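You operate a simulated robot arm through the tools that you are given. There is no shell and no other tool. Be economical: measure what you need, move in short steps, check, and stop when the job is done.

You are at the controls of a simulated two-armed robot. One attempt, no reset.

TASK
Open the SAMPLE drawer, hold the long mould still and pull out its punch.
Fine: punch on the purple mat, mould left where it lay, drawer shut again. Set down upright: small punch. Where these are worked on the way, their far stop is far enough and under half their travel is too little: sample drawer.

Only the result counts: the job must be done as asked and must still hold three seconds after the hand-in. Knocking over, shifting, dropping, spilling or breaking anything else fails it.

THE ROBOT
Two 7-joint arms with two-finger parallel grippers on one trunk, on a base that drives. Base frame: it is fixed to the floor where the robot stands at the start and does not move with it; the origin is under the middle of the robot, x ahead of it, y to its left, z up. Lengths are in m, angles in degrees, forces in N, time in s.
The left shoulder is at the start at [0.07, 0.133, 1.176], the right one opposite. With the tool pointing down near the work surface each hand reaches from about 0.1 to 0.5 m from the robot's upright axis, wherever it stands, measured 20 degrees to its own side. Places, roughly: purple mat [0.5, -0.4, 0.8]; sample drawer [0.6, -0.3, 0.5]; sample tile (6x6x2 cm) [0.6, -0.4, 0.5]; sample tile (6x6x3 cm) [0.7, -0.2, 0.6]. Payload 1.57 kg a hand.
The TCP of each hand is the grasp point between the finger pads, 0.03 m short of the fingertips. In the tool frame z runs along the fingers and y along their closing line. Largest opening 0.08 m; finger width 0.017, thickness 0.012; the body of the gripper, 0.04 by 0.082 m, starts 0.08 m behind the TCP.
Orientation is that of the tool frame in the base frame, as a unit quaternion [w, x, y, z]. With the fingers straight down and closing along the base's y, the tool's x points along the base's -x, its y along +y and its z along -z.

THE INTERFACE
- The arms move only by the tool nudge_tool. It takes "left_deltas", "right_deltas" or both (then of equal length, played together; a hand with none holds still); each is a list of rows, each a list of 7 numbers: the shift along the tool's x, y, z in units of 30 mm (1.0 is 30 mm), then the turn, a rotation vector about the tool's x, y, z in units of 4 degrees (1.0 is 4 degrees), then the closure in counts, from 0 (fully open) to 255 (shut). In form: [[x, y, z, wx, wy, wz, fingers], ...]. A call has 1 to 8 rows; each row shifts and turns the commanded pose from where the row before left it, along the tool's axes as they then stand. A call with a number of a shift or a turn outside -1 to 1 is refused whole. Rows are played at 5 a second. More than 0.05 m and 8.6 degrees between two rows, or a gripper value outside its range, and nothing of the call is played. A pose out of reach is approached as far as the arm can. The call stops where the force on the tool passes 40 N (or 10 N more than at its start, if that is more) or the arm is blocked; 0.2 s more then pass. The fingers move at their own pace (about 0.153 m/s each) and stop on an object; they squeeze with about 25 N. The grip force told is the motor's: it shows also when the fingers shut on nothing. Time passes only in rows, and 0.2 s behind the last, so rows that do not move let the fingers close. It gives the time, the measured TCP pose, the force on the tool (base axes), the opening and the grip force at its end, in the units of the frame above (readings bear some noise), with the torque about the TCP (base axes, N m) and any sound that the robot's microphone picked up, and new pictures: "pictures" is both (left out), scene, wrist or none (wrist: the cameras of the hands that moved).
- Cameras (640 x 400 px; columns grow to the right, rows downward): "scene" is now at [0.1086, -0.0407, 1.3742]; the picture's right is [-0.58, -0.82, 0.00], its down [-0.68, 0.48, -0.55] and it looks along [0.45, -0.32, -0.83] (base axes); focal length 214 px, centre (320, 200). "left" rides on the left gripper at [0.072, 0.007, -0.122] in its tool frame; the picture's right is [-0.09, 1.00, 0.00], its down [-0.84, -0.08, -0.54] and it looks along [-0.54, -0.05, 0.84] (tool axes); focal length 238 px, centre (320, 200). "right" rides on the right gripper at [0.072, -0.007, -0.122] in its tool frame; the picture's right is [0.09, 1.00, 0.00], its down [-0.84, 0.08, -0.54] and it looks along [-0.54, 0.05, 0.84] (tool axes); focal length 238 px, centre (320, 200). There is no depth. A picture from a camera that has moved, and an enlarged one, comes with that camera's place and axes in the base frame and with its lens.
- raise_lower(by): slides the trunk up (or, below 0, down) by that many m; the arms and the scene camera ride with it, the base frame stays. It gives what a move gives, with no picture.
- drive_base(legs): drives the robot by 1 to 6 legs, each [ahead, left, turn to the left] in m, m and degrees, along the robot's own axes; the way and the turn of a leg run together, so that a leg with both is an arc; at most 1.5 m and 180 degrees a leg. The arms and the cameras ride along, it lands a little off, and it stops where it bumps. It gives what a move gives, and a new picture of the scene camera.
- head_to(pan, tilt): turns the head with the scene camera to pan (to the left, within 86 degrees either way) and tilt (down, from -29 to 69), counted from straight ahead of the robot. It gives what a move gives, and a new picture of the scene camera.
- zoom(camera, box): a new picture of the part [left, top, right, bottom] of that camera's present view, enlarged. The clock stands still meanwhile.
- finish_job(): hands the job in; it is judged then, once.

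Work in short steps. Places have to be worked out from the pictures, the camera data and where the tool is seen: move nearer, look again, correct. Check each grasp and each placing, and mend what went wrong. You have 120 turns and 260 pictures in all, those below and enlarged ones among them. Open the grippers and draw the arms clear of the work before you hand the job in, unless the task says otherwise; then end with one line.

The tools are called as a command line: name --argument value ..., lists and objects as JSON in quotes. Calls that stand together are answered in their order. nudge_tool: Moves the arms, as the interface text tells. Its arguments: {"type":"object","properties":{"left_deltas":{"type":"array"},"right_deltas":{"type":"array"},"pictures":{"type":"string","enum":["both","scene","wrist","none"]}},"required":[]} The other tools are called the same way: raise_lower (by) slides the trunk up or down; drive_base (legs) drives the base; head_to (pan, tilt) turns the head that bears the scene camera; zoom (camera, box) takes an enlarged picture of a part of a camera's view; finish_job () hands the job in.

At the start:

```text
t: 0.0
left_position: [0.4131, -0.066, 1.1699]
left_ee_rot: [0.0, 0.001, 1.0, 0.0]
left_wrist_force: [-0.8, -0.1, -0.2]
left_ft_torque: [0.02, -0.03, 0.02]
left_finger_gap: 0.08
left_gripper_force: 0.0
right_position: [0.304, -0.4449, 1.0532]
right_ee_rot: [0.0, 0.0, 1.0, 0.0]
right_wrist_force: [-0.4, 0.7, 0.0]
right_ft_torque: [0.02, 0.0, 0.01]
right_finger_gap: 0.08
right_gripper_force: 0.0
trunk travel left (down, up): [-0.75, 0.19]
robot x, y, heading: [-0.0039, 0.0005, 0.1]
head pan, tilt: [-35.3, 56.6]
```

scene: 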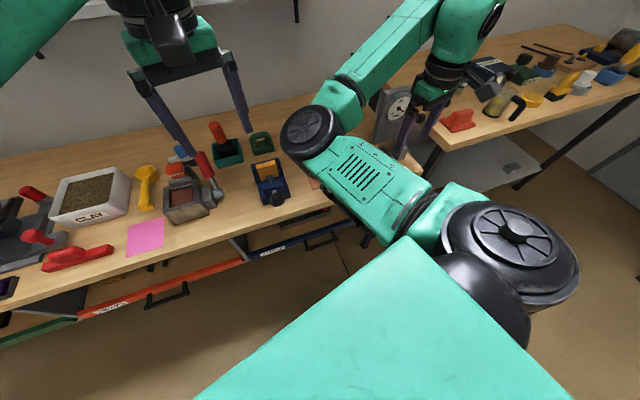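
right: 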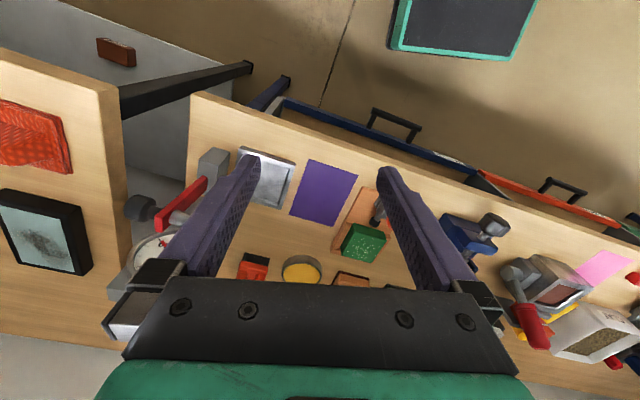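
left: 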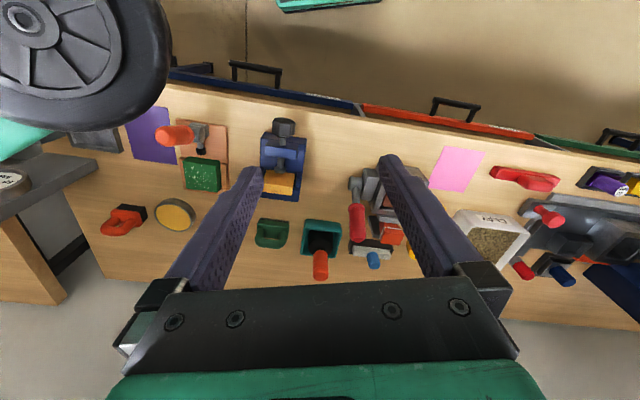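

The bench has several drawers with labels (blue, red, green). I enlarge the labels to find the SAMPLE drawer.

zoom --camera "scene" --box '[60, 200, 360, 340]'

zoom --camera "right" --box '[180, 70, 640, 300]'

```text
2.13 times, centred on (210, 270) of scene
camera zoom: at [0.1086, -0.0407, 1.3742], right [-0.58, -0.82, 0.0], down [-0.68, 0.48, -0.55], along [0.45, -0.32, -0.83], focal length 458 px, centre (555, 51)
```

zoom: 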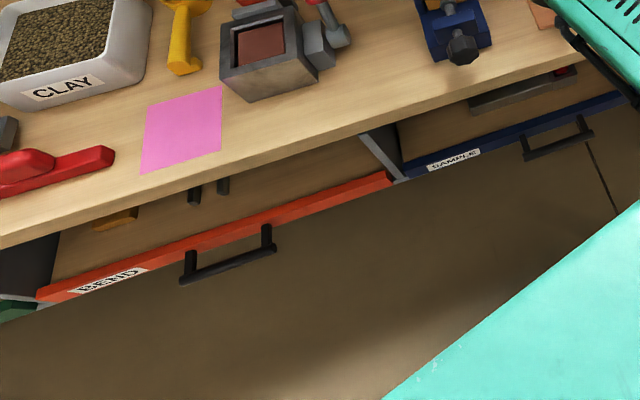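

```text
1.39 times, centred on (410, 185) of right
camera zoom: at [0.2324, -0.4527, 1.1743], right [-0.09, 1.0, 0.0], down [0.84, 0.08, 0.54], along [0.54, 0.05, -0.84], focal length 332 px, centre (195, 221)
```

zoom: 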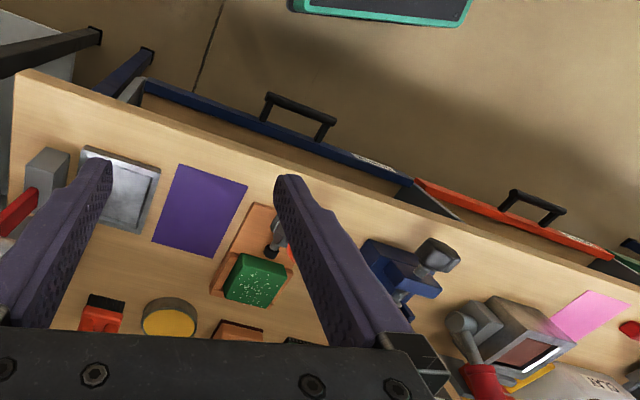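

The blue drawer carries the SAMPLE label and its handle is roughly at x 0.37, y -0.26. I back off and shift right so the drawer is ahead and has room to open.

drive_base --legs '[[-0.3, 0, 0], [0, -0.15, 0]]'

head_to --pan -15 --tilt 50

```text
t: 3.0
left_position: [0.1134, -0.2142, 1.1723]
left_ee_rot: [0.0, 0.003, 1.0, -0.001]
left_wrist_force: [-0.6, 0.2, -0.2]
left_ft_torque: [-0.03, 0.01, 0.0]
left_finger_gap: 0.0801
left_gripper_force: 0.0
right_position: [0.0029, -0.5933, 1.0522]
right_ee_rot: [-0.001, 0.003, 1.0, -0.001]
right_wrist_force: [1.1, -0.4, 0.8]
right_ft_torque: [0.02, 0.01, 0.06]
right_finger_gap: 0.08
right_gripper_force: 0.0
trunk travel left (down, up): [-0.75, 0.19]
robot x, y, heading: [-0.3005, -0.1479, -0.4]
head pan, tilt: [-35.3, 56.6]
camera scene: at [-0.1904, -0.1873, 1.3743], right [-0.58, -0.81, 0.0], down [-0.68, 0.48, -0.55], along [0.45, -0.32, -0.83], focal length 214 px, centre (320, 200)
```

scene: 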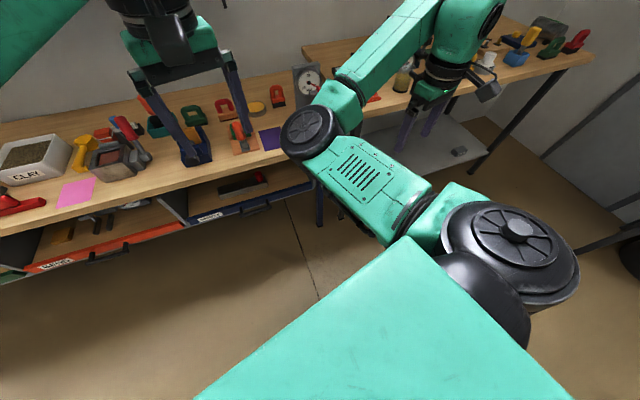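

```text
t: 3.9
left_position: [0.1135, -0.217, 1.1693]
left_ee_rot: [0.0, 0.002, 1.0, 0.0]
left_wrist_force: [1.3, 0.5, 0.4]
left_ft_torque: [-0.01, 0.01, -0.01]
left_finger_gap: 0.08
left_gripper_force: 0.0
right_position: [0.0047, -0.5963, 1.0514]
right_ee_rot: [0.0, 0.002, 1.0, 0.0]
right_wrist_force: [0.2, -0.2, -1.0]
right_ft_torque: [-0.04, 0.04, 0.02]
right_finger_gap: 0.0799
right_gripper_force: 0.1
trunk travel left (down, up): [-0.75, 0.19]
robot x, y, heading: [-0.3019, -0.1472, -0.2]
head pan, tilt: [-15.0, 50.0]
camera scene: at [-0.1735, -0.1698, 1.3827], right [-0.26, -0.96, 0.0], down [-0.74, 0.2, -0.64], along [0.62, -0.17, -0.77], focal length 214 px, centre (320, 200)
```

scene: 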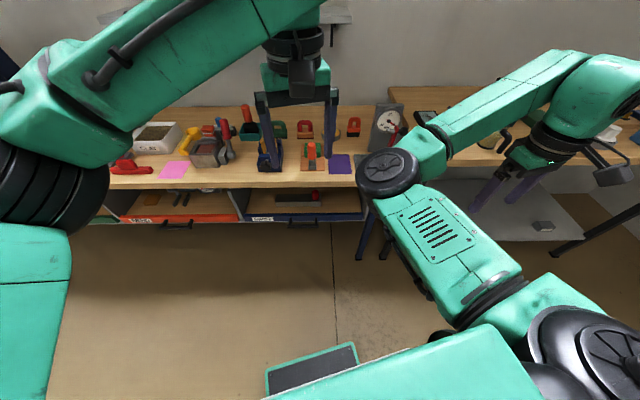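

zoom --camera "scene" --box '[220, 90, 400, 240]'

```text
2.67 times, centred on (310, 165) of scene
camera zoom: at [-0.1735, -0.1698, 1.3827], right [-0.26, -0.96, 0.0], down [-0.74, 0.2, -0.64], along [0.62, -0.17, -0.77], focal length 572 px, centre (347, 293)
```

zoom: 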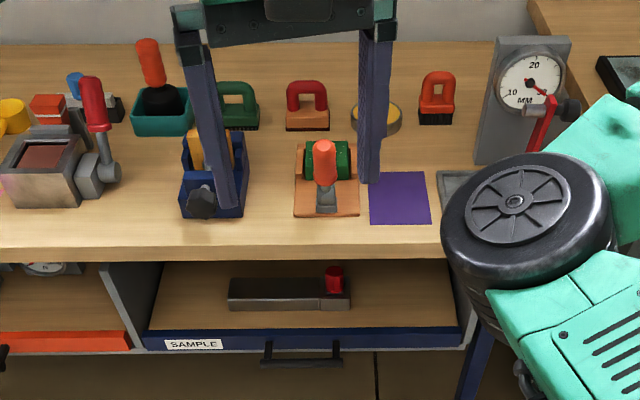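

The long mould with its red punch shows in the blue drawer, the bar handle in front of it. I lower the trunk, then move the left hand out of the way and turn the right hand to point forward with the fingers closing vertically.

raise_lower --by -0.3

nudge_tool --left_deltas '[[0, 1, 0, 0, 0, 0, 0], [0, 1, 0, 0, 0, 0, 0], [0, 1, 0, 0, 0, 0, 0], [0, 1, 0, 0, 0, 0, 0], [0, 1, 0, 0, 0, 0, 0], [0, 1, 0, 0, 0, 0, 0], [0, 1, 0, 0, 0, 0, 0], [0, 1, 0, 0, 0, 0, 0]]' --right_deltas '[[0, 0, 0, 1, -1, -1, 0], [0, 0, 0, 1, -1, -1, 0], [0, 0, 0, 1, -1, -1, 0], [0, 0, 0, 1, -1, -1, 0], [0, 0, 0, 1, -1, -1, 0], [0, 0, 0, 1, -1, -1, 0], [0, 0, 0, 1, -1, -1, 0], [0, 0, 0, 1, -1, -1, 0]]' --pictures "none"

nudge_tool --right_deltas '[[0, 0, 0, 1, -1, -1, 0], [0, 0, 0, 1, -1, -1, 0], [0, 0, 0, 1, -1, -1, 0], [0, 0, 0, 1, -1, -1, 0], [0, 0, 0, 1, -1, -1, 0], [0, 0, 0, 1, -1, -1, 0], [0, 0, 0, 1, -1, -1, 0], [0, 0, 0, 1, -1, -1, 0]]' --pictures "both"

```text
t: 6.8
left_position: [0.114, -0.2169, 0.8691]
left_ee_rot: [0.0, 0.002, 1.0, 0.0]
left_wrist_force: [-0.2, -0.9, -0.3]
left_ft_torque: [0.01, -0.02, 0.01]
left_finger_gap: 0.0801
left_gripper_force: 0.1
right_position: [0.0032, -0.5955, 0.7519]
right_ee_rot: [0.0, 0.003, 1.0, 0.0]
right_wrist_force: [-0.5, 0.7, 0.0]
right_ft_torque: [-0.03, 0.0, 0.02]
right_finger_gap: 0.0798
right_gripper_force: 0.1
trunk travel left (down, up): [-0.45, 0.49]
robot x, y, heading: [-0.2972, -0.1474, 0.1]
head pan, tilt: [-15.0, 50.0]
```

```text
t: 8.7
left_position: [0.1155, 0.0253, 0.8694]
left_ee_rot: [0.0, 0.003, 1.0, -0.002]
left_wrist_force: [-0.1, -0.6, -0.3]
left_ft_torque: [-0.05, -0.02, -0.02]
left_finger_gap: 0.0802
left_gripper_force: 0.0
right_position: [0.0024, -0.5943, 0.7524]
right_ee_rot: [0.269, -0.267, 0.885, -0.269]
right_wrist_force: [-0.3, -0.3, 0.0]
right_ft_torque: [0.01, -0.01, -0.02]
right_finger_gap: 0.0801
right_gripper_force: 0.1
trunk travel left (down, up): [-0.45, 0.49]
robot x, y, heading: [-0.2987, -0.1476, -0.4]
head pan, tilt: [-15.0, 50.0]
```

```text
t: 10.4
left_position: [0.1161, 0.025, 0.8694]
left_ee_rot: [0.0, 0.003, 1.0, 0.0]
left_wrist_force: [-0.1, 0.5, 0.0]
left_ft_torque: [0.02, -0.02, -0.03]
left_finger_gap: 0.0798
left_gripper_force: 0.1
right_position: [0.0511, -0.5976, 0.7484]
right_ee_rot: [0.475, -0.474, 0.569, -0.476]
right_wrist_force: [-0.7, 0.4, -0.3]
right_ft_torque: [0.02, 0.0, 0.01]
right_finger_gap: 0.0798
right_gripper_force: 0.0
right hand out of reach, approached as far as the arm can: row 4, 5, 6
trunk travel left (down, up): [-0.45, 0.49]
robot x, y, heading: [-0.3002, -0.1507, -0.2]
head pan, tilt: [-15.0, 50.0]
camera scene: at [-0.1735, -0.1694, 1.0828], right [-0.26, -0.96, 0.0], down [-0.74, 0.2, -0.64], along [0.62, -0.17, -0.77], focal length 214 px, centre (320, 200)
camera right: at [-0.0762, -0.6592, 0.7609], right [-0.1, 0.01, -1.0], down [-0.46, 0.89, 0.05], along [0.88, 0.46, -0.08], focal length 238 px, centre (320, 200)
```

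scene: 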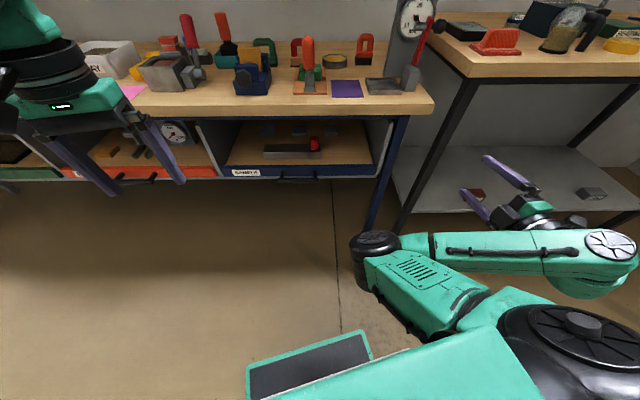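
right: 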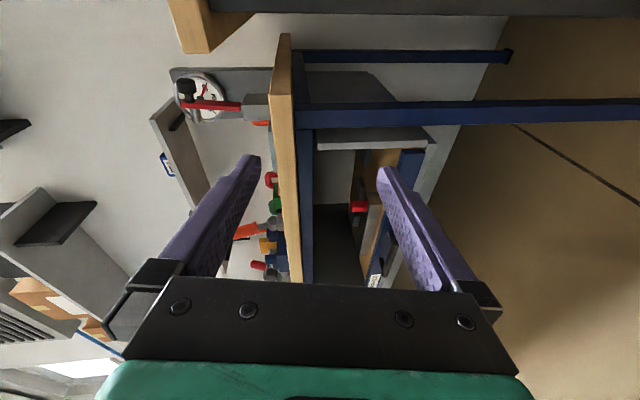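

The right hand now points forward. I take a closer look at the drawer and handle from the scene camera to locate the bar.

zoom --camera "scene" --box '[210, 100, 390, 200]'

zoom --camera "right" --box '[270, 120, 470, 300]'

```text
3.56 times, centred on (300, 150) of scene
camera zoom: at [-0.1735, -0.1694, 1.0828], right [-0.26, -0.96, 0.0], down [-0.74, 0.2, -0.64], along [0.62, -0.17, -0.77], focal length 763 px, centre (391, 378)
```

zoom: 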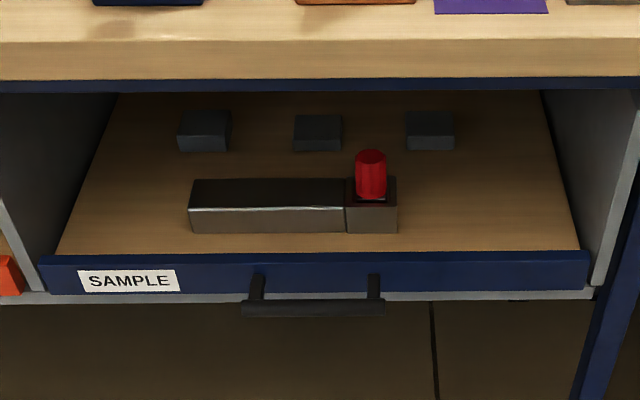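

```text
2.22 times, centred on (370, 210) of right
camera zoom: at [-0.0762, -0.6592, 0.7609], right [-0.1, 0.01, -1.0], down [-0.46, 0.89, 0.05], along [0.88, 0.46, -0.08], focal length 530 px, centre (209, 178)
```

zoom: 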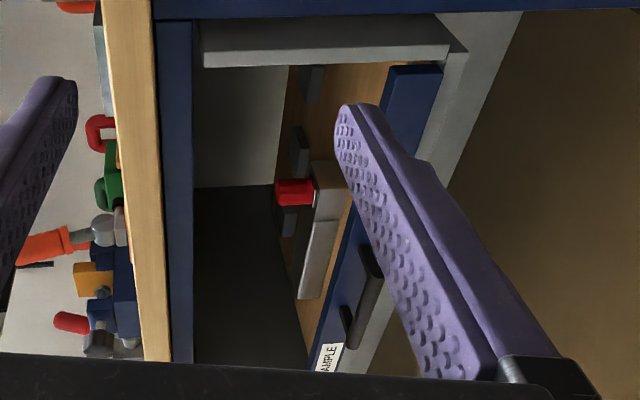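

From two views the handle bar is at about (0.372, -0.237, 0.544), the drawer front at x≈0.407. I bring the right hand toward a point 0.12 m in front of the bar.

nudge_tool --right_deltas '[[0, 0, 0.7, 1, -1, -1, 0], [0, 0, 0.7, 0.31, -0.31, -0.31, 0], [-1, 0.53, 0.68, 0, 0, 0, 0], [-1, 0.53, 0.68, 0, 0, 0, 0], [-1, 0.53, 0.68, 0, 0, 0, 0], [-1, 0.53, 0.68, 0, 0, 0, 0], [-1, 0.53, 0.68, 0, 0, 0, 0], [-1, 0.53, 0.68, 0, 0, 0, 0]]' --pictures "wrist"

```text
t: 11.5
left_position: [0.1146, 0.0252, 0.8686]
left_ee_rot: [0.001, 0.002, 1.0, 0.001]
left_wrist_force: [0.3, -0.1, -0.1]
left_ft_torque: [-0.02, -0.01, -0.02]
left_finger_gap: 0.0802
left_gripper_force: 0.0
right_position: [0.1538, -0.5629, 0.8459]
right_ee_rot: [-0.533, 0.435, -0.407, 0.601]
right_wrist_force: [0.4, 0.3, -0.1]
right_ft_torque: [0.0, 0.02, 0.01]
right_finger_gap: 0.0801
right_gripper_force: 0.2
trunk travel left (down, up): [-0.45, 0.49]
robot x, y, heading: [-0.2976, -0.1456, -0.1]
head pan, tilt: [-15.0, 50.0]
stopped in row 5 (right hand): the arm was blocked; the commanded pose is now the measured one
camera right: at [0.0307, -0.6313, 0.823], right [0.28, -0.19, -0.94], down [-0.45, 0.84, -0.3], along [0.85, 0.51, 0.15], focal length 238 px, centre (320, 200)
```

right: 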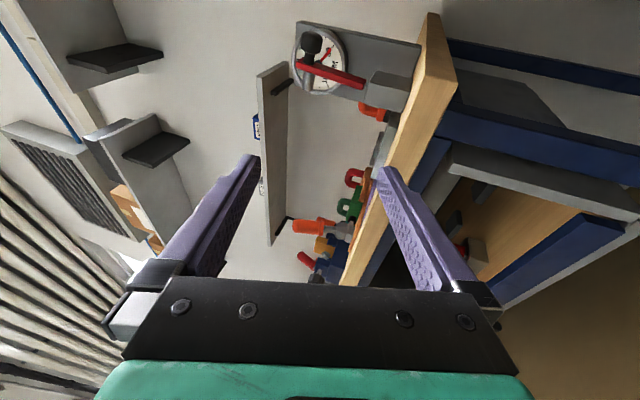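

The right arm got blocked with its pose tilted, likely a joint limit. I look at the scene before choosing another wrist turn.

zoom --camera "scene" --box '[0, 0, 640, 400]'

```text
1.00 times, centred on (320, 200) of scene
camera zoom: at [-0.1733, -0.1687, 1.0827], right [-0.26, -0.96, 0.0], down [-0.74, 0.2, -0.64], along [0.62, -0.17, -0.77], focal length 214 px, centre (320, 200)
```

zoom: 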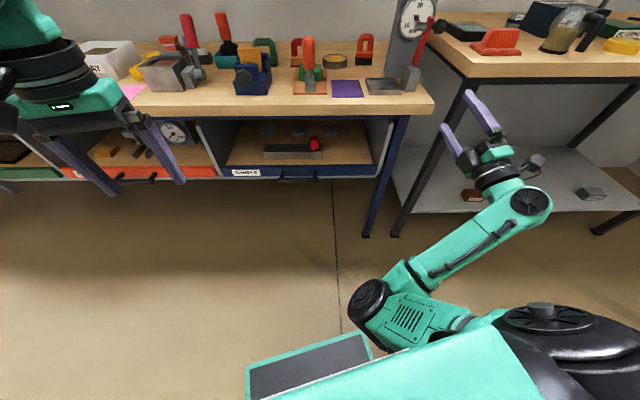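

The hand points forward but pitched up 17°. I pitch it down toward 45°, which should suit the wrist better.

nudge_tool --right_deltas '[[0, 0, 0, -1, 0, 0, 0], [0, 0, 0, -1, 0, 0, 0], [0, 0, 0, -1, 0, 0, 0], [0, 0, 0, -1, 0, 0, 0], [0, 0, 0, -1, 0, 0, 0], [0, 0, 0, -1, 0, 0, 0], [0, 0, 0, -1, 0, 0, 0], [0, 0, 0, -1, 0, 0, 0]]' --pictures "none"

nudge_tool --right_deltas '[[0, 0, 0, -1, 0, 0, 0], [0, 0, 0, -1, 0, 0, 0], [0, 0, 0, -1, 0, 0, 0], [0, 0, 0, -1, 0, 0, 0], [0, 0, 0, -1, 0, 0, 0], [0, 0, 0, -1, 0, 0, 0], [0, 0, 0, -1, 0, 0, 0]]' --pictures "none"

```text
t: 13.3
left_position: [0.1157, 0.024, 0.8686]
left_ee_rot: [0.001, 0.003, 1.0, 0.0]
left_wrist_force: [-0.8, -0.4, -0.7]
left_ft_torque: [0.0, 0.02, 0.0]
left_finger_gap: 0.0798
left_gripper_force: 0.0
right_position: [0.1532, -0.562, 0.8459]
right_ee_rot: [-0.393, 0.565, -0.558, 0.463]
right_wrist_force: [0.6, -1.1, 0.6]
right_ft_torque: [-0.01, -0.02, 0.03]
right_finger_gap: 0.0801
right_gripper_force: 0.0
trunk travel left (down, up): [-0.45, 0.49]
robot x, y, heading: [-0.2994, -0.1465, -0.4]
head pan, tilt: [-15.0, 50.0]
```

```text
t: 14.9
left_position: [0.1153, 0.0242, 0.8688]
left_ee_rot: [0.0, 0.002, 1.0, 0.0]
left_wrist_force: [-0.2, 0.2, 0.1]
left_ft_torque: [0.01, 0.01, -0.02]
left_finger_gap: 0.08
left_gripper_force: 0.0
right_position: [0.1526, -0.5626, 0.8449]
right_ee_rot: [0.245, -0.643, 0.654, -0.315]
right_wrist_force: [0.1, 0.1, -0.2]
right_ft_torque: [0.0, -0.02, 0.04]
right_finger_gap: 0.0797
right_gripper_force: 0.1
trunk travel left (down, up): [-0.45, 0.49]
robot x, y, heading: [-0.3028, -0.1469, -0.3]
head pan, tilt: [-15.0, 50.0]
```

The pitch is now 43° down and the arm follows freely. I move to a staging point about 0.12 m short of the bar.

nudge_tool --right_deltas '[[-1, 0.167, 0.59, 0, 0, 0, 0], [-1, 0.167, 0.59, 0, 0, 0, 0], [-1, 0.167, 0.59, 0, 0, 0, 0], [-1, 0.167, 0.59, 0, 0, 0, 0], [-1, 0.167, 0.59, 0, 0, 0, 0], [-1, 0.167, 0.59, 0, 0, 0, 0], [-1, 0.167, 0.59, 0, 0, 0, 0], [-1, 0.167, 0.59, 0, 0, 0, 0]]' --pictures "both"

```text
t: 16.7
left_position: [0.1155, 0.0256, 0.8688]
left_ee_rot: [0.0, 0.002, 1.0, 0.0]
left_wrist_force: [-0.3, -0.5, 0.1]
left_ft_torque: [0.0, 0.0, -0.02]
left_finger_gap: 0.0799
left_gripper_force: 0.1
right_position: [0.242, -0.3381, 0.6994]
right_ee_rot: [0.245, -0.643, 0.653, -0.317]
right_wrist_force: [-0.3, 0.1, -0.7]
right_ft_torque: [0.04, 0.0, -0.03]
right_finger_gap: 0.08
right_gripper_force: 0.0
trunk travel left (down, up): [-0.45, 0.49]
robot x, y, heading: [-0.2991, -0.1453, -0.6]
head pan, tilt: [-15.0, 50.0]
camera scene: at [-0.1732, -0.1687, 1.0827], right [-0.26, -0.96, 0.0], down [-0.74, 0.2, -0.64], along [0.62, -0.17, -0.77], focal length 214 px, centre (320, 200)
camera right: at [0.1536, -0.3975, 0.7938], right [-0.69, -0.12, -0.72], down [-0.4, 0.88, 0.24], along [0.6, 0.45, -0.66], focal length 238 px, centre (320, 200)
```

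scene: 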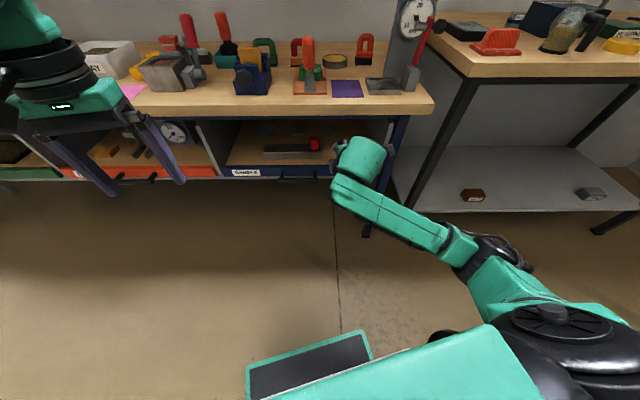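
right: 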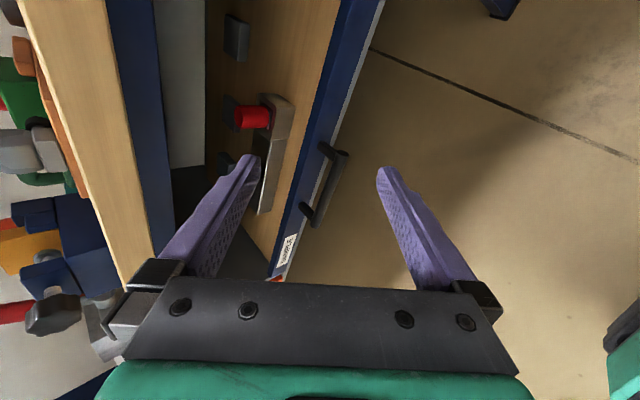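

The bar shows at about (0.370, -0.245, 0.542). I go to 0.08 m short of it and narrow the fingers to about 35 mm.

nudge_tool --right_deltas '[[-0.94, 0.2, 0.925, 0, 0, 0, 140], [-0.94, 0.2, 0.925, 0, 0, 0, 140], [-0.94, 0.2, 0.925, 0, 0, 0, 140], [-0.94, 0.2, 0.925, 0, 0, 0, 140]]' --pictures "both"

```text
t: 17.7
left_position: [0.1161, 0.0254, 0.87]
left_ee_rot: [-0.001, 0.003, 1.0, 0.0]
left_wrist_force: [-1.4, -1.1, 0.4]
left_ft_torque: [0.02, 0.0, 0.0]
left_finger_gap: 0.0799
left_gripper_force: 0.1
right_position: [0.3129, -0.235, 0.5952]
right_ee_rot: [0.244, -0.644, 0.653, -0.316]
right_wrist_force: [0.9, -0.4, 0.3]
right_ft_torque: [0.0, 0.0, -0.03]
right_finger_gap: 0.0361
right_gripper_force: 0.1
trunk travel left (down, up): [-0.45, 0.49]
robot x, y, heading: [-0.2987, -0.1494, -0.4]
head pan, tilt: [-15.0, 50.0]
camera scene: at [-0.1732, -0.1686, 1.0827], right [-0.26, -0.96, 0.0], down [-0.74, 0.2, -0.64], along [0.62, -0.17, -0.77], focal length 214 px, centre (320, 200)
camera right: at [0.2239, -0.2961, 0.6903], right [-0.69, -0.12, -0.72], down [-0.4, 0.88, 0.24], along [0.6, 0.45, -0.66], focal length 238 px, centre (320, 200)
```

scene: 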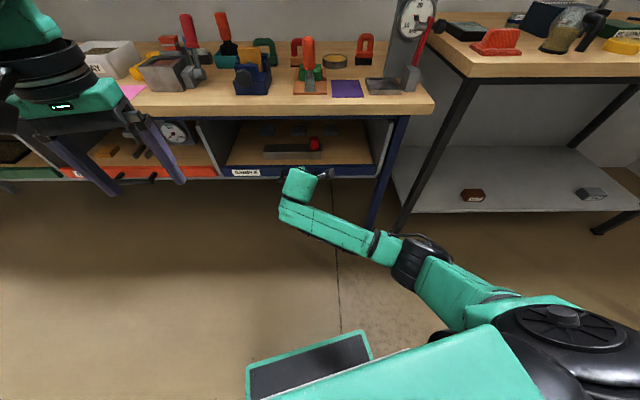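
right: 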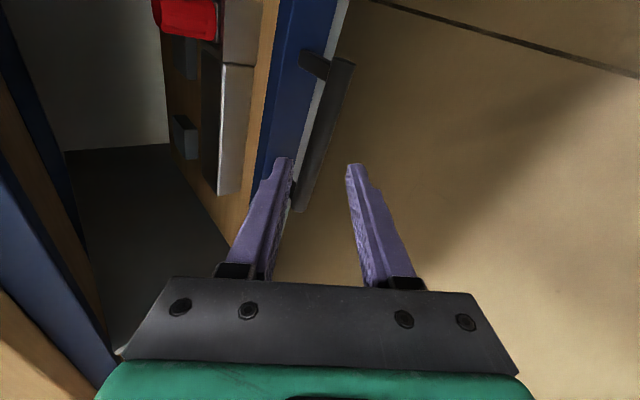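

The bar lines up midway between the fingers on the approach line. I advance 0.06 m and shut the fingers.

nudge_tool --right_deltas '[[0, 0, 0.67, 0, 0, 0, 140], [0, 0, 0.67, 0, 0, 0, 140], [0, 0, 0.66, 0, 0, 0, 140]]' --pictures "wrist"

```text
t: 18.5
left_position: [0.1163, 0.0239, 0.8699]
left_ee_rot: [-0.001, 0.003, 1.0, 0.0]
left_wrist_force: [-0.8, 0.0, -0.6]
left_ft_torque: [-0.02, 0.02, 0.03]
left_finger_gap: 0.08
left_gripper_force: 0.1
right_position: [0.3559, -0.2428, 0.554]
right_ee_rot: [0.245, -0.643, 0.653, -0.316]
right_wrist_force: [0.4, -1.0, -0.2]
right_ft_torque: [0.01, 0.02, 0.02]
right_finger_gap: 0.0359
right_gripper_force: 0.1
trunk travel left (down, up): [-0.45, 0.49]
robot x, y, heading: [-0.3015, -0.1505, -0.3]
head pan, tilt: [-15.0, 50.0]
camera right: at [0.268, -0.3036, 0.6489], right [-0.69, -0.12, -0.72], down [-0.4, 0.88, 0.24], along [0.6, 0.45, -0.66], focal length 238 px, centre (320, 200)
```

right: 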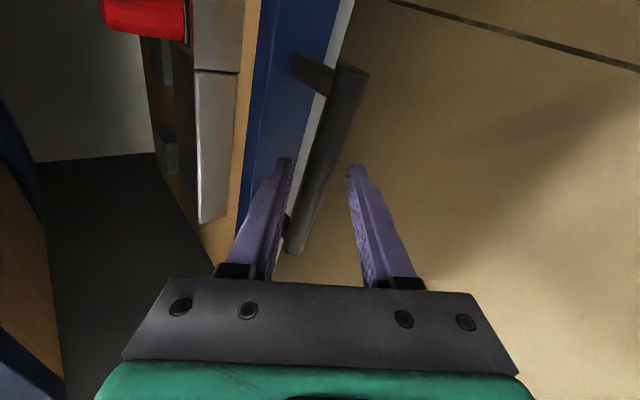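

The bar appears between the fingers. I close.

nudge_tool --right_deltas '[[0, 0, 0, 0, 0, 0, 255], [0, 0, 0, 0, 0, 0, 255], [0, 0, 0, 0, 0, 0, 255]]' --pictures "wrist"

```text
t: 19.3
left_position: [0.1155, 0.0255, 0.87]
left_ee_rot: [0.0, 0.003, 1.0, 0.0]
left_wrist_force: [-1.0, -0.3, -0.3]
left_ft_torque: [0.02, -0.01, 0.02]
left_finger_gap: 0.0803
left_gripper_force: 0.1
right_position: [0.3554, -0.2437, 0.5559]
right_ee_rot: [0.245, -0.642, 0.653, -0.317]
right_wrist_force: [6.3, 0.1, 2.4]
right_ft_torque: [0.69, -0.31, -0.39]
right_finger_gap: 0.0211
right_gripper_force: 34.0
trunk travel left (down, up): [-0.45, 0.49]
robot x, y, heading: [-0.298, -0.1484, -0.1]
head pan, tilt: [-15.0, 50.0]
camera right: at [0.268, -0.3037, 0.6496], right [-0.69, -0.12, -0.72], down [-0.4, 0.88, 0.24], along [0.61, 0.45, -0.65], focal length 238 px, centre (320, 200)
```

right: 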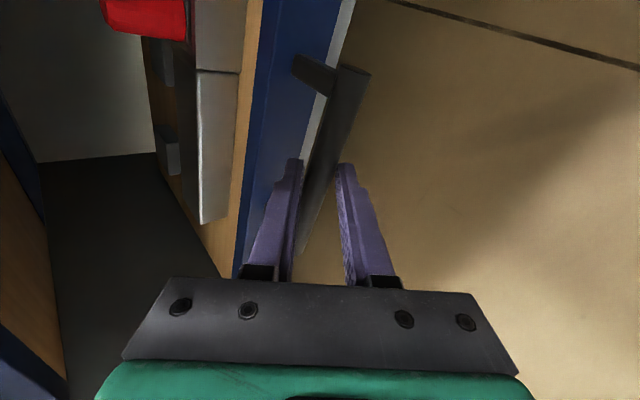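

The bar is gripped (21 mm, 34 N). I pull straight back along -x.

nudge_tool --right_deltas '[[0.05, 0.687, -0.726, 0, 0, 0, 255], [0.05, 0.687, -0.726, 0, 0, 0, 255], [0.05, 0.687, -0.726, 0, 0, 0, 255]]' --pictures "wrist"

```text
t: 20.1
left_position: [0.1143, 0.0276, 0.8682]
left_ee_rot: [0.0, 0.001, 1.0, -0.002]
left_wrist_force: [-0.2, -0.3, 1.0]
left_ft_torque: [0.0, 0.0, 0.01]
left_finger_gap: 0.08
left_gripper_force: 0.0
right_position: [0.2652, -0.2381, 0.5565]
right_ee_rot: [0.249, -0.645, 0.651, -0.314]
right_wrist_force: [3.1, 31.6, 2.8]
right_ft_torque: [0.97, -0.23, 0.01]
right_finger_gap: 0.0213
right_gripper_force: 35.3
trunk travel left (down, up): [-0.45, 0.49]
robot x, y, heading: [-0.3002, -0.151, -0.3]
head pan, tilt: [-15.0, 50.0]
camera right: at [0.1775, -0.3005, 0.6503], right [-0.68, -0.12, -0.72], down [-0.41, 0.88, 0.24], along [0.6, 0.46, -0.65], focal length 238 px, centre (320, 200)
```

right: 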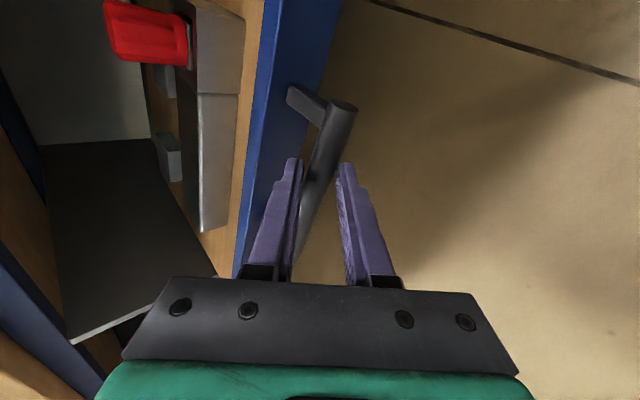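

The bench is yawed about 13° (bar ends confirm), so the true pull direction is about (-0.974, 0.225). I relieve the side force and pull on along that direction.

nudge_tool --right_deltas '[[-0.4, 0, 0, 0, 0, 0, 255], [-0.17, 0.66, -0.73, 0, 0, 0, 255], [-0.17, 0.66, -0.73, 0, 0, 0, 255], [-0.17, 0.66, -0.73, 0, 0, 0, 255]]' --pictures "scene"

```text
t: 21.1
left_position: [0.1125, 0.0218, 0.87]
left_ee_rot: [0.001, 0.002, 1.0, 0.0]
left_wrist_force: [-1.1, 0.5, 0.8]
left_ft_torque: [0.0, -0.01, -0.01]
left_finger_gap: 0.0803
left_gripper_force: 0.1
right_position: [0.1756, -0.216, 0.5565]
right_ee_rot: [0.242, -0.64, 0.655, -0.319]
right_wrist_force: [-9.4, -20.6, 16.0]
right_ft_torque: [0.04, -0.27, -0.97]
right_finger_gap: 0.0213
right_gripper_force: 34.9
trunk travel left (down, up): [-0.45, 0.49]
robot x, y, heading: [-0.3029, -0.1498, -0.3]
head pan, tilt: [-15.0, 50.0]
camera scene: at [-0.1777, -0.1715, 1.0834], right [-0.27, -0.96, 0.0], down [-0.74, 0.2, -0.65], along [0.62, -0.17, -0.76], focal length 214 px, centre (320, 200)
```

scene: 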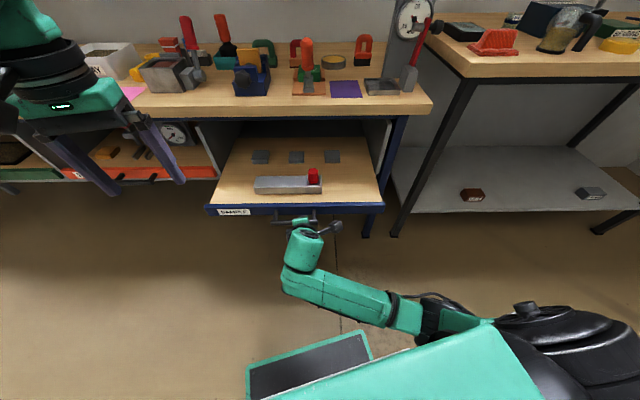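

The drawer is out about 0.18 m. I keep pulling, with a little less sideways motion.

nudge_tool --right_deltas '[[0.1, 0.675, -0.726, 0, 0, 0, 255], [-0.05, 0.675, -0.726, 0, 0, 0, 255], [-0.17, 0.66, -0.73, 0, 0, 0, 255]]' --pictures "none"

```text
t: 21.9
left_position: [0.1149, 0.0287, 0.8692]
left_ee_rot: [0.0, 0.002, 1.0, -0.002]
left_wrist_force: [0.3, 0.1, -0.8]
left_ft_torque: [0.03, 0.01, -0.02]
left_finger_gap: 0.0799
left_gripper_force: 0.1
right_position: [0.0875, -0.1969, 0.5549]
right_ee_rot: [0.248, -0.646, 0.651, -0.312]
right_wrist_force: [4.0, 29.9, 11.3]
right_ft_torque: [1.0, -0.4, 0.05]
right_finger_gap: 0.0214
right_gripper_force: 34.8
trunk travel left (down, up): [-0.45, 0.49]
robot x, y, heading: [-0.2997, -0.1491, -0.4]
head pan, tilt: [-15.0, 50.0]
```

About 0.27 m out with no stop yet. I go on, relieving the side load.

nudge_tool --right_deltas '[[-0.35, 0.66, -0.73, 0, 0, 0, 255], [-0.17, 0.66, -0.73, 0, 0, 0, 255]]' --pictures "scene"

```text
t: 22.4
left_position: [0.1159, 0.0235, 0.8709]
left_ee_rot: [0.001, 0.002, 1.0, 0.0]
left_wrist_force: [-0.4, 0.8, 0.4]
left_ft_torque: [0.0, 0.0, -0.01]
left_finger_gap: 0.0801
left_gripper_force: 0.0
right_position: [0.056, -0.1922, 0.5582]
right_ee_rot: [0.249, -0.637, 0.653, -0.324]
right_wrist_force: [-1.7, 0.9, 4.3]
right_ft_torque: [0.32, -0.11, -0.56]
right_finger_gap: 0.021
right_gripper_force: 34.3
trunk travel left (down, up): [-0.45, 0.49]
robot x, y, heading: [-0.2976, -0.1489, -0.4]
head pan, tilt: [-15.0, 50.0]
stopped in row 2 (right hand): the force on the tool passed its limit (the readings are from after the stop); the commanded pose is now the measured one
camera scene: at [-0.1742, -0.1693, 1.0826], right [-0.26, -0.96, 0.0], down [-0.74, 0.2, -0.64], along [0.62, -0.17, -0.77], focal length 214 px, centre (320, 200)
```

scene: 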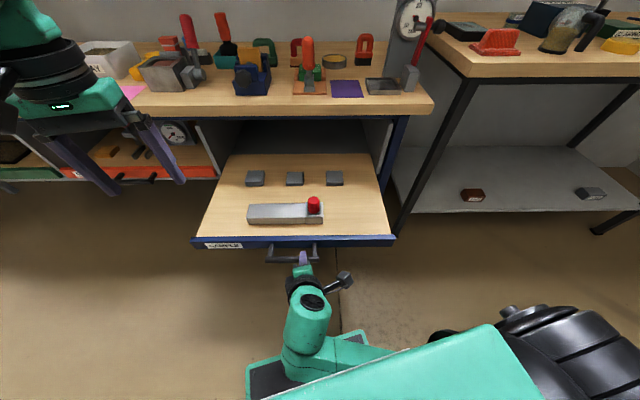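

The drawer met its far stop, about 0.30 m out. I open the fingers slightly and back off along the tool axis.

nudge_tool --right_deltas '[[0, 0, 0, 0, 0, 0, 140], [0, 0, 0, 0, 0, 0, 140], [0, 0, -0.8, 0, 0, 0, 140], [0, 0, -0.8, 0, 0, 0, 140], [0, 0, -0.8, 0, 0, 0, 100], [0, 0, -0.8, 0, 0, 0, 100]]' --pictures "scene"

zoom --camera "scene" --box '[190, 140, 410, 270]'

```text
t: 23.9
left_position: [0.1164, 0.0239, 0.8691]
left_ee_rot: [0.0, 0.003, 1.0, 0.001]
left_wrist_force: [-0.7, 0.0, -0.6]
left_ft_torque: [0.02, -0.02, -0.01]
left_finger_gap: 0.0801
left_gripper_force: 0.2
right_position: [0.0141, -0.23, 0.5992]
right_ee_rot: [0.19, -0.608, 0.67, -0.381]
right_wrist_force: [-0.2, 0.0, 0.7]
right_ft_torque: [-0.01, -0.02, -0.01]
right_finger_gap: 0.0488
right_gripper_force: 0.0
trunk travel left (down, up): [-0.45, 0.49]
robot x, y, heading: [-0.2994, -0.1466, -0.3]
head pan, tilt: [-15.0, 50.0]
stopped in row 6 (right hand): the arm was blocked; the commanded pose is now the measured one
camera scene: at [-0.1734, -0.1694, 1.0827], right [-0.26, -0.96, 0.0], down [-0.74, 0.2, -0.64], along [0.62, -0.17, -0.77], focal length 214 px, centre (320, 200)
```

scene: 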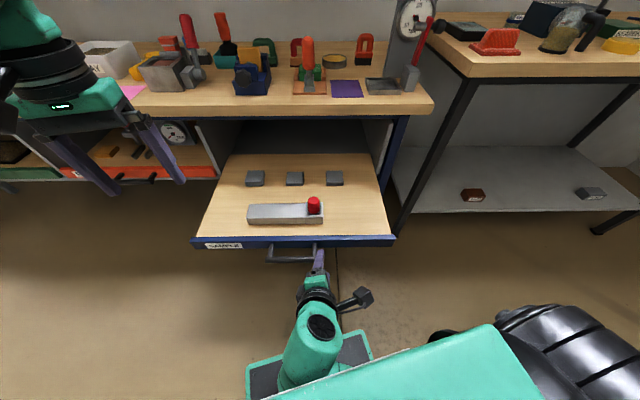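

```text
2.91 times, centred on (300, 205) of scene
camera zoom: at [-0.1734, -0.1694, 1.0827], right [-0.26, -0.96, 0.0], down [-0.74, 0.2, -0.64], along [0.62, -0.17, -0.77], focal length 624 px, centre (378, 186)
```

zoom: 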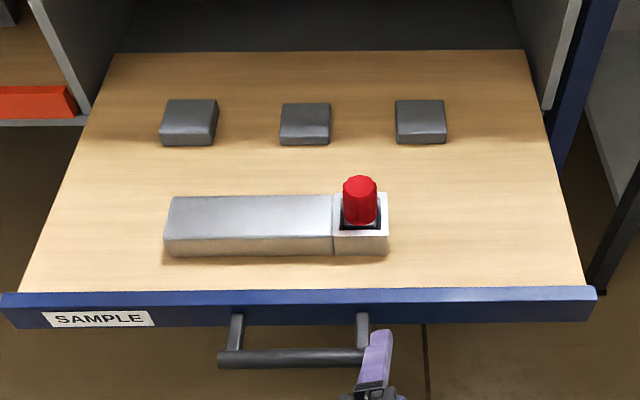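

The mould lies across the drawer, its punch a red cylinder in a socket at the right end. I raise the right hand clear, then turn the robot 13° right to square up with the bench.

nudge_tool --right_deltas '[[0.69, -0.726, -0.5, 0, 0, 0, 0], [0.69, -0.726, -0.5, 0, 0, 0, 0], [0.69, -0.726, -0.5, 0, 0, 0, 0], [0.69, -0.726, -0.5, 0, 0, 0, 0], [0.69, -0.726, -0.5, 0, 0, 0, 0], [0.69, -0.726, -0.5, 0, 0, 0, 0], [0.5, -0.726, -0.5, 0, 0, 0, 0], [0.5, -0.726, -0.5, 0, 0, 0, 0]]' --pictures "none"

nudge_tool --right_deltas '[[0, 0, 0, -0.626, 0.313, 1, 0], [0, 0, 0, -0.626, 0.313, 1, 0], [0, 0, 0, -0.626, 0.313, 1, 0], [0, 0, 0, -0.626, 0.313, 1, 0], [0, 0, 0, -0.626, 0.313, 1, 0], [0, 0, 0, -0.626, 0.313, 1, 0], [0, 0, 0, -0.626, 0.313, 1, 0], [0, 0, 0, -0.626, 0.313, 1, 0]]' --pictures "none"

nudge_tool --right_deltas '[[0, 0, 0, -0.626, 0.313, 1, 0], [0, 0, 0, -0.626, 0.313, 1, 0], [0, 0, 0, -0.626, 0.313, 1, 0], [0, 0, 0, -0.626, 0.313, 1, 0], [0, 0, 0, -0.626, 0.313, 1, 0], [0, 0, 0, -0.626, 0.313, 1, 0], [0, 0, 0, -0.626, 0.313, 1, 0], [0, 0, 0, -0.626, 0.313, 1, 0]]' --pictures "scene"

```text
t: 24.6
left_position: [0.1158, 0.0248, 0.8695]
left_ee_rot: [0.0, 0.002, 1.0, 0.0]
left_wrist_force: [0.4, -0.1, -0.2]
left_ft_torque: [0.02, 0.01, -0.01]
left_finger_gap: 0.0797
left_gripper_force: 0.2
right_position: [0.0127, -0.255, 0.6156]
right_ee_rot: [-0.115, 0.646, -0.634, 0.411]
right_wrist_force: [0.5, -0.4, 0.5]
right_ft_torque: [-0.01, -0.02, 0.03]
right_finger_gap: 0.08
right_gripper_force: 0.1
right hand out of reach, approached as far as the arm can: row 3
trunk travel left (down, up): [-0.45, 0.49]
robot x, y, heading: [-0.2956, -0.1475, -0.3]
head pan, tilt: [-15.0, 50.0]
stopped in row 3 (right hand): the arm was blocked; the commanded pose is now the measured one
```

```text
t: 26.4
left_position: [0.1162, 0.0244, 0.87]
left_ee_rot: [-0.001, 0.003, 1.0, 0.0]
left_wrist_force: [0.8, 0.3, -0.3]
left_ft_torque: [-0.02, -0.01, -0.02]
left_finger_gap: 0.0799
left_gripper_force: 0.1
right_position: [0.008, -0.2726, 0.6065]
right_ee_rot: [0.036, -0.435, 0.833, -0.339]
right_wrist_force: [0.4, -0.9, 0.7]
right_ft_torque: [0.0, 0.02, -0.02]
right_finger_gap: 0.0798
right_gripper_force: 0.0
trunk travel left (down, up): [-0.45, 0.49]
robot x, y, heading: [-0.2983, -0.1471, -0.4]
head pan, tilt: [-15.0, 50.0]
```

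```text
t: 26.9
left_position: [0.1167, 0.024, 0.8698]
left_ee_rot: [-0.001, 0.003, 1.0, 0.0]
left_wrist_force: [1.1, 0.0, 0.2]
left_ft_torque: [0.0, 0.02, -0.02]
left_finger_gap: 0.0801
left_gripper_force: 0.1
right_position: [0.0049, -0.2836, 0.6021]
right_ee_rot: [0.018, -0.4, 0.849, -0.345]
right_wrist_force: [0.0, 0.0, -0.3]
right_ft_torque: [0.0, 0.0, -0.01]
right_finger_gap: 0.0797
right_gripper_force: 0.0
trunk travel left (down, up): [-0.45, 0.49]
robot x, y, heading: [-0.3008, -0.1526, -0.5]
head pan, tilt: [-15.0, 50.0]
stopped in row 2 (right hand): the arm was blocked; the commanded pose is now the measured one
camera scene: at [-0.1735, -0.1695, 1.0827], right [-0.26, -0.96, 0.0], down [-0.74, 0.2, -0.64], along [0.62, -0.17, -0.77], focal length 214 px, centre (320, 200)
```

scene: 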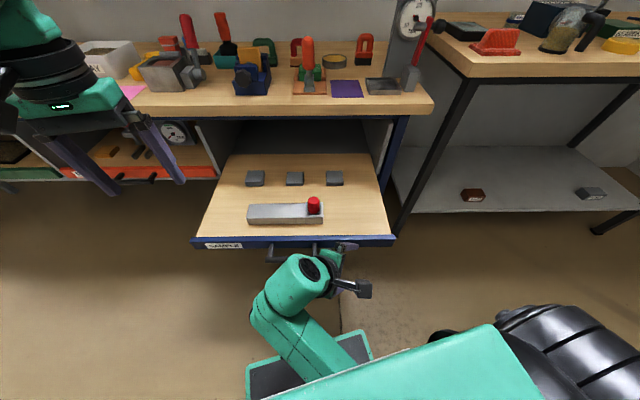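

The right arm is cramped near the trunk. I slide it sideways to the right and up before finishing the turn.

nudge_tool --right_deltas '[[0.86, -0.84, 0.06, 0, 0, 0, 0], [0.86, -0.84, 0.06, 0, 0, 0, 0], [0.86, -0.84, 0.06, 0, 0, 0, 0], [0.86, -0.84, 0.06, 0, 0, 0, 0], [0.86, -0.84, 0.06, 0, 0, 0, 0], [0.86, -0.84, 0.06, 0, 0, 0, 0]]' --pictures "none"

```text
t: 28.2
left_position: [0.1166, 0.0242, 0.871]
left_ee_rot: [0.0, 0.003, 1.0, 0.0]
left_wrist_force: [0.3, -0.5, 0.1]
left_ft_torque: [0.01, 0.0, -0.01]
left_finger_gap: 0.0802
left_gripper_force: 0.1
right_position: [0.0044, -0.4495, 0.7137]
right_ee_rot: [-0.024, -0.421, 0.798, -0.43]
right_wrist_force: [0.3, -0.2, 0.5]
right_ft_torque: [0.01, -0.01, 0.0]
right_finger_gap: 0.0801
right_gripper_force: 0.1
right hand out of reach, approached as far as the arm can: row 5, 6
trunk travel left (down, up): [-0.45, 0.49]
robot x, y, heading: [-0.303, -0.1495, -0.3]
head pan, tilt: [-15.0, 50.0]
stopped in row 6 (right hand): the arm was blocked; the commanded pose is now the measured one
```

Free there. I finish turning the right hand to straight down.

nudge_tool --right_deltas '[[0, 0, 0, -1, -0.056, 0.98, 0], [0, 0, 0, -1, -0.056, 0.98, 0], [0, 0, 0, -1, -0.056, 0.98, 0], [0, 0, 0, -1, -0.056, 0.98, 0], [0, 0, 0, -1, -0.056, 0.98, 0], [0, 0, 0, -1, -0.056, 0.98, 0], [0, 0, 0, -1, -0.056, 0.98, 0], [0, 0, 0, -1, -0.056, 0.98, 0]]' --pictures "none"

nudge_tool --right_deltas '[[0, 0, 0, -1, -0.056, 0.98, 0], [0, 0, 0, -1, -0.056, 0.98, 0], [0, 0, 0, -1, -0.056, 0.98, 0], [0, 0, 0, -1, -0.056, 0.98, 0], [0, 0, 0, -1, -0.056, 0.98, 0], [0, 0, 0, -0.2, 0, 0.2, 0]]' --pictures "none"

```text
t: 29.0
left_position: [0.1151, 0.024, 0.8698]
left_ee_rot: [-0.001, 0.002, 1.0, 0.0]
left_wrist_force: [-0.8, 0.0, -0.4]
left_ft_torque: [0.01, -0.01, 0.0]
left_finger_gap: 0.0802
left_gripper_force: 0.0
right_position: [0.0017, -0.4748, 0.7279]
right_ee_rot: [-0.054, -0.338, 0.845, -0.411]
right_wrist_force: [0.1, 0.1, -1.1]
right_ft_torque: [0.01, 0.03, 0.01]
right_finger_gap: 0.0802
right_gripper_force: 0.1
trunk travel left (down, up): [-0.45, 0.49]
robot x, y, heading: [-0.2955, -0.1455, -0.1]
head pan, tilt: [-15.0, 50.0]
stopped in row 4 (right hand): the arm was blocked; the commanded pose is now the measured one
```

```text
t: 29.8
left_position: [0.1176, 0.0243, 0.8687]
left_ee_rot: [0.0, 0.002, 1.0, 0.001]
left_wrist_force: [0.4, -0.4, 0.0]
left_ft_torque: [0.0, -0.01, -0.05]
left_finger_gap: 0.0804
left_gripper_force: 0.1
right_position: [-0.0054, -0.5082, 0.7479]
right_ee_rot: [-0.08, -0.236, 0.879, -0.406]
right_wrist_force: [0.1, 0.3, 0.2]
right_ft_torque: [-0.01, -0.01, -0.01]
right_finger_gap: 0.0802
right_gripper_force: 0.1
trunk travel left (down, up): [-0.45, 0.49]
robot x, y, heading: [-0.2999, -0.1501, -0.5]
head pan, tilt: [-15.0, 50.0]
stopped in row 3 (right hand): the arm was blocked; the commanded pose is now the measured one
```

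Progress but the wrist is near a limit; I move further right toward the hand's original place while turning.

nudge_tool --right_deltas '[[0.35, -0.559, 0.752, 0, 0, 0, 0], [0.35, -0.559, 0.752, 0, 0, 0, 0], [0.35, -0.559, 0.752, 0, 0, 0, 0], [0, 0, 0, -1, -0.197, 0.58, 0], [0, 0, 0, -1, -0.197, 0.58, 0], [0, 0, 0, -1, -0.197, 0.58, 0], [0, 0, 0, -1, -0.197, 0.58, 0], [0, 0, 0, -1, -0.197, 0.58, 0]]' --pictures "none"

nudge_tool --right_deltas '[[0, 0, 0, -1, -0.197, 0.58, 0], [0, 0, 0, -1, -0.197, 0.58, 0], [0, 0, 0, -1, -0.197, 0.58, 0], [0, 0, 0, -1, -0.197, 0.58, 0], [0, 0, 0, -1, -0.197, 0.58, 0], [0, 0, 0, -1, -0.197, 0.58, 0], [0, 0, 0, -1, -0.197, 0.58, 0]]' --pictures "scene"

```text
t: 31.6
left_position: [0.1163, 0.0243, 0.8694]
left_ee_rot: [0.0, 0.002, 1.0, 0.0]
left_wrist_force: [0.7, 0.0, 0.2]
left_ft_torque: [0.0, 0.01, -0.01]
left_finger_gap: 0.0801
left_gripper_force: 0.0
right_position: [-0.0046, -0.5978, 0.748]
right_ee_rot: [-0.047, -0.143, 0.958, -0.245]
right_wrist_force: [0.0, 0.1, 0.1]
right_ft_torque: [0.0, 0.02, 0.02]
right_finger_gap: 0.0798
right_gripper_force: 0.0
trunk travel left (down, up): [-0.45, 0.49]
robot x, y, heading: [-0.2983, -0.1518, -0.4]
head pan, tilt: [-15.0, 50.0]
```

```text
t: 33.2
left_position: [0.1155, 0.0232, 0.869]
left_ee_rot: [0.0, 0.002, 1.0, 0.0]
left_wrist_force: [0.3, -0.1, 0.0]
left_ft_torque: [0.03, -0.02, -0.04]
left_finger_gap: 0.0799
left_gripper_force: 0.1
right_position: [-0.0064, -0.5978, 0.7489]
right_ee_rot: [-0.001, -0.004, 1.0, -0.005]
right_wrist_force: [0.4, 0.2, 0.0]
right_ft_torque: [-0.01, 0.01, -0.02]
right_finger_gap: 0.0799
right_gripper_force: 0.0
trunk travel left (down, up): [-0.45, 0.49]
robot x, y, heading: [-0.2982, -0.1515, -0.5]
head pan, tilt: [-15.0, 50.0]
camera scene: at [-0.1736, -0.1697, 1.0827], right [-0.26, -0.96, 0.0], down [-0.74, 0.2, -0.64], along [0.62, -0.17, -0.77], focal length 214 px, centre (320, 200)
```

scene: 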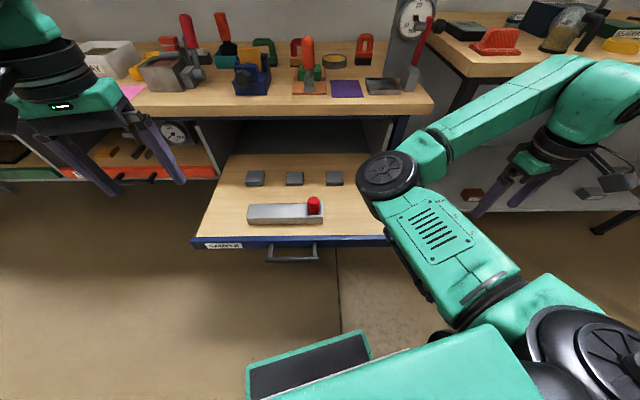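

The right hand is straight down again. I turn the robot 13° right, then shift left 0.08 and ahead 0.05 to face the mould squarely.

drive_base --legs '[[0, 0, -12.6], [0, 0.08, 0], [0.05, 0, 0]]'

head_to --pan 0 --tilt 55

```text
t: 35.5
left_position: [0.21, -0.0012, 0.8695]
left_ee_rot: [0.0, 0.11, 0.994, 0.0]
left_wrist_force: [1.1, -1.1, 1.1]
left_ft_torque: [0.02, -0.01, 0.0]
left_finger_gap: 0.0799
left_gripper_force: 0.0
right_position: [-0.0423, -0.5819, 0.7478]
right_ee_rot: [-0.002, 0.104, 0.995, -0.004]
right_wrist_force: [0.3, 0.8, -1.0]
right_ft_torque: [0.0, 0.01, -0.04]
right_finger_gap: 0.0799
right_gripper_force: 0.1
trunk travel left (down, up): [-0.45, 0.49]
robot x, y, heading: [-0.2327, -0.0814, -12.6]
head pan, tilt: [-15.0, 50.0]
camera scene: at [-0.1137, -0.1286, 1.0826], right [-0.46, -0.89, 0.0], down [-0.68, 0.36, -0.64], along [0.57, -0.3, -0.77], focal length 214 px, centre (320, 200)
```

scene: 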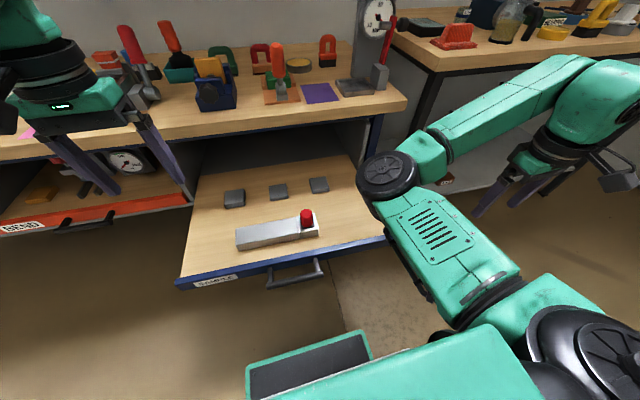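

```text
t: 36.3
left_position: [0.2085, -0.0014, 0.8704]
left_ee_rot: [0.0, 0.11, 0.994, 0.0]
left_wrist_force: [-0.3, 0.0, 0.3]
left_ft_torque: [0.03, -0.01, 0.01]
left_finger_gap: 0.08
left_gripper_force: 0.0
right_position: [-0.042, -0.5815, 0.7487]
right_ee_rot: [-0.001, 0.103, 0.995, -0.004]
right_wrist_force: [0.1, 0.3, -1.1]
right_ft_torque: [-0.01, 0.01, -0.04]
right_finger_gap: 0.0797
right_gripper_force: 0.1
trunk travel left (down, up): [-0.45, 0.49]
robot x, y, heading: [-0.2304, -0.0806, -12.9]
head pan, tilt: [0.0, 55.0]
camera scene: at [-0.113, -0.1087, 1.0763], right [-0.22, -0.98, 0.0], down [-0.8, 0.18, -0.57], along [0.56, -0.13, -0.82], focal length 214 px, centre (320, 200)
```

scene: 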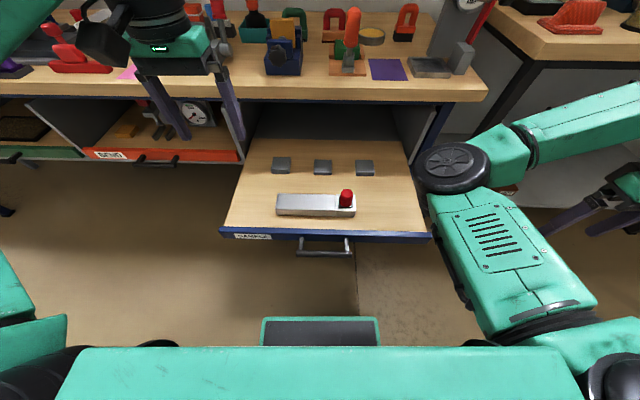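

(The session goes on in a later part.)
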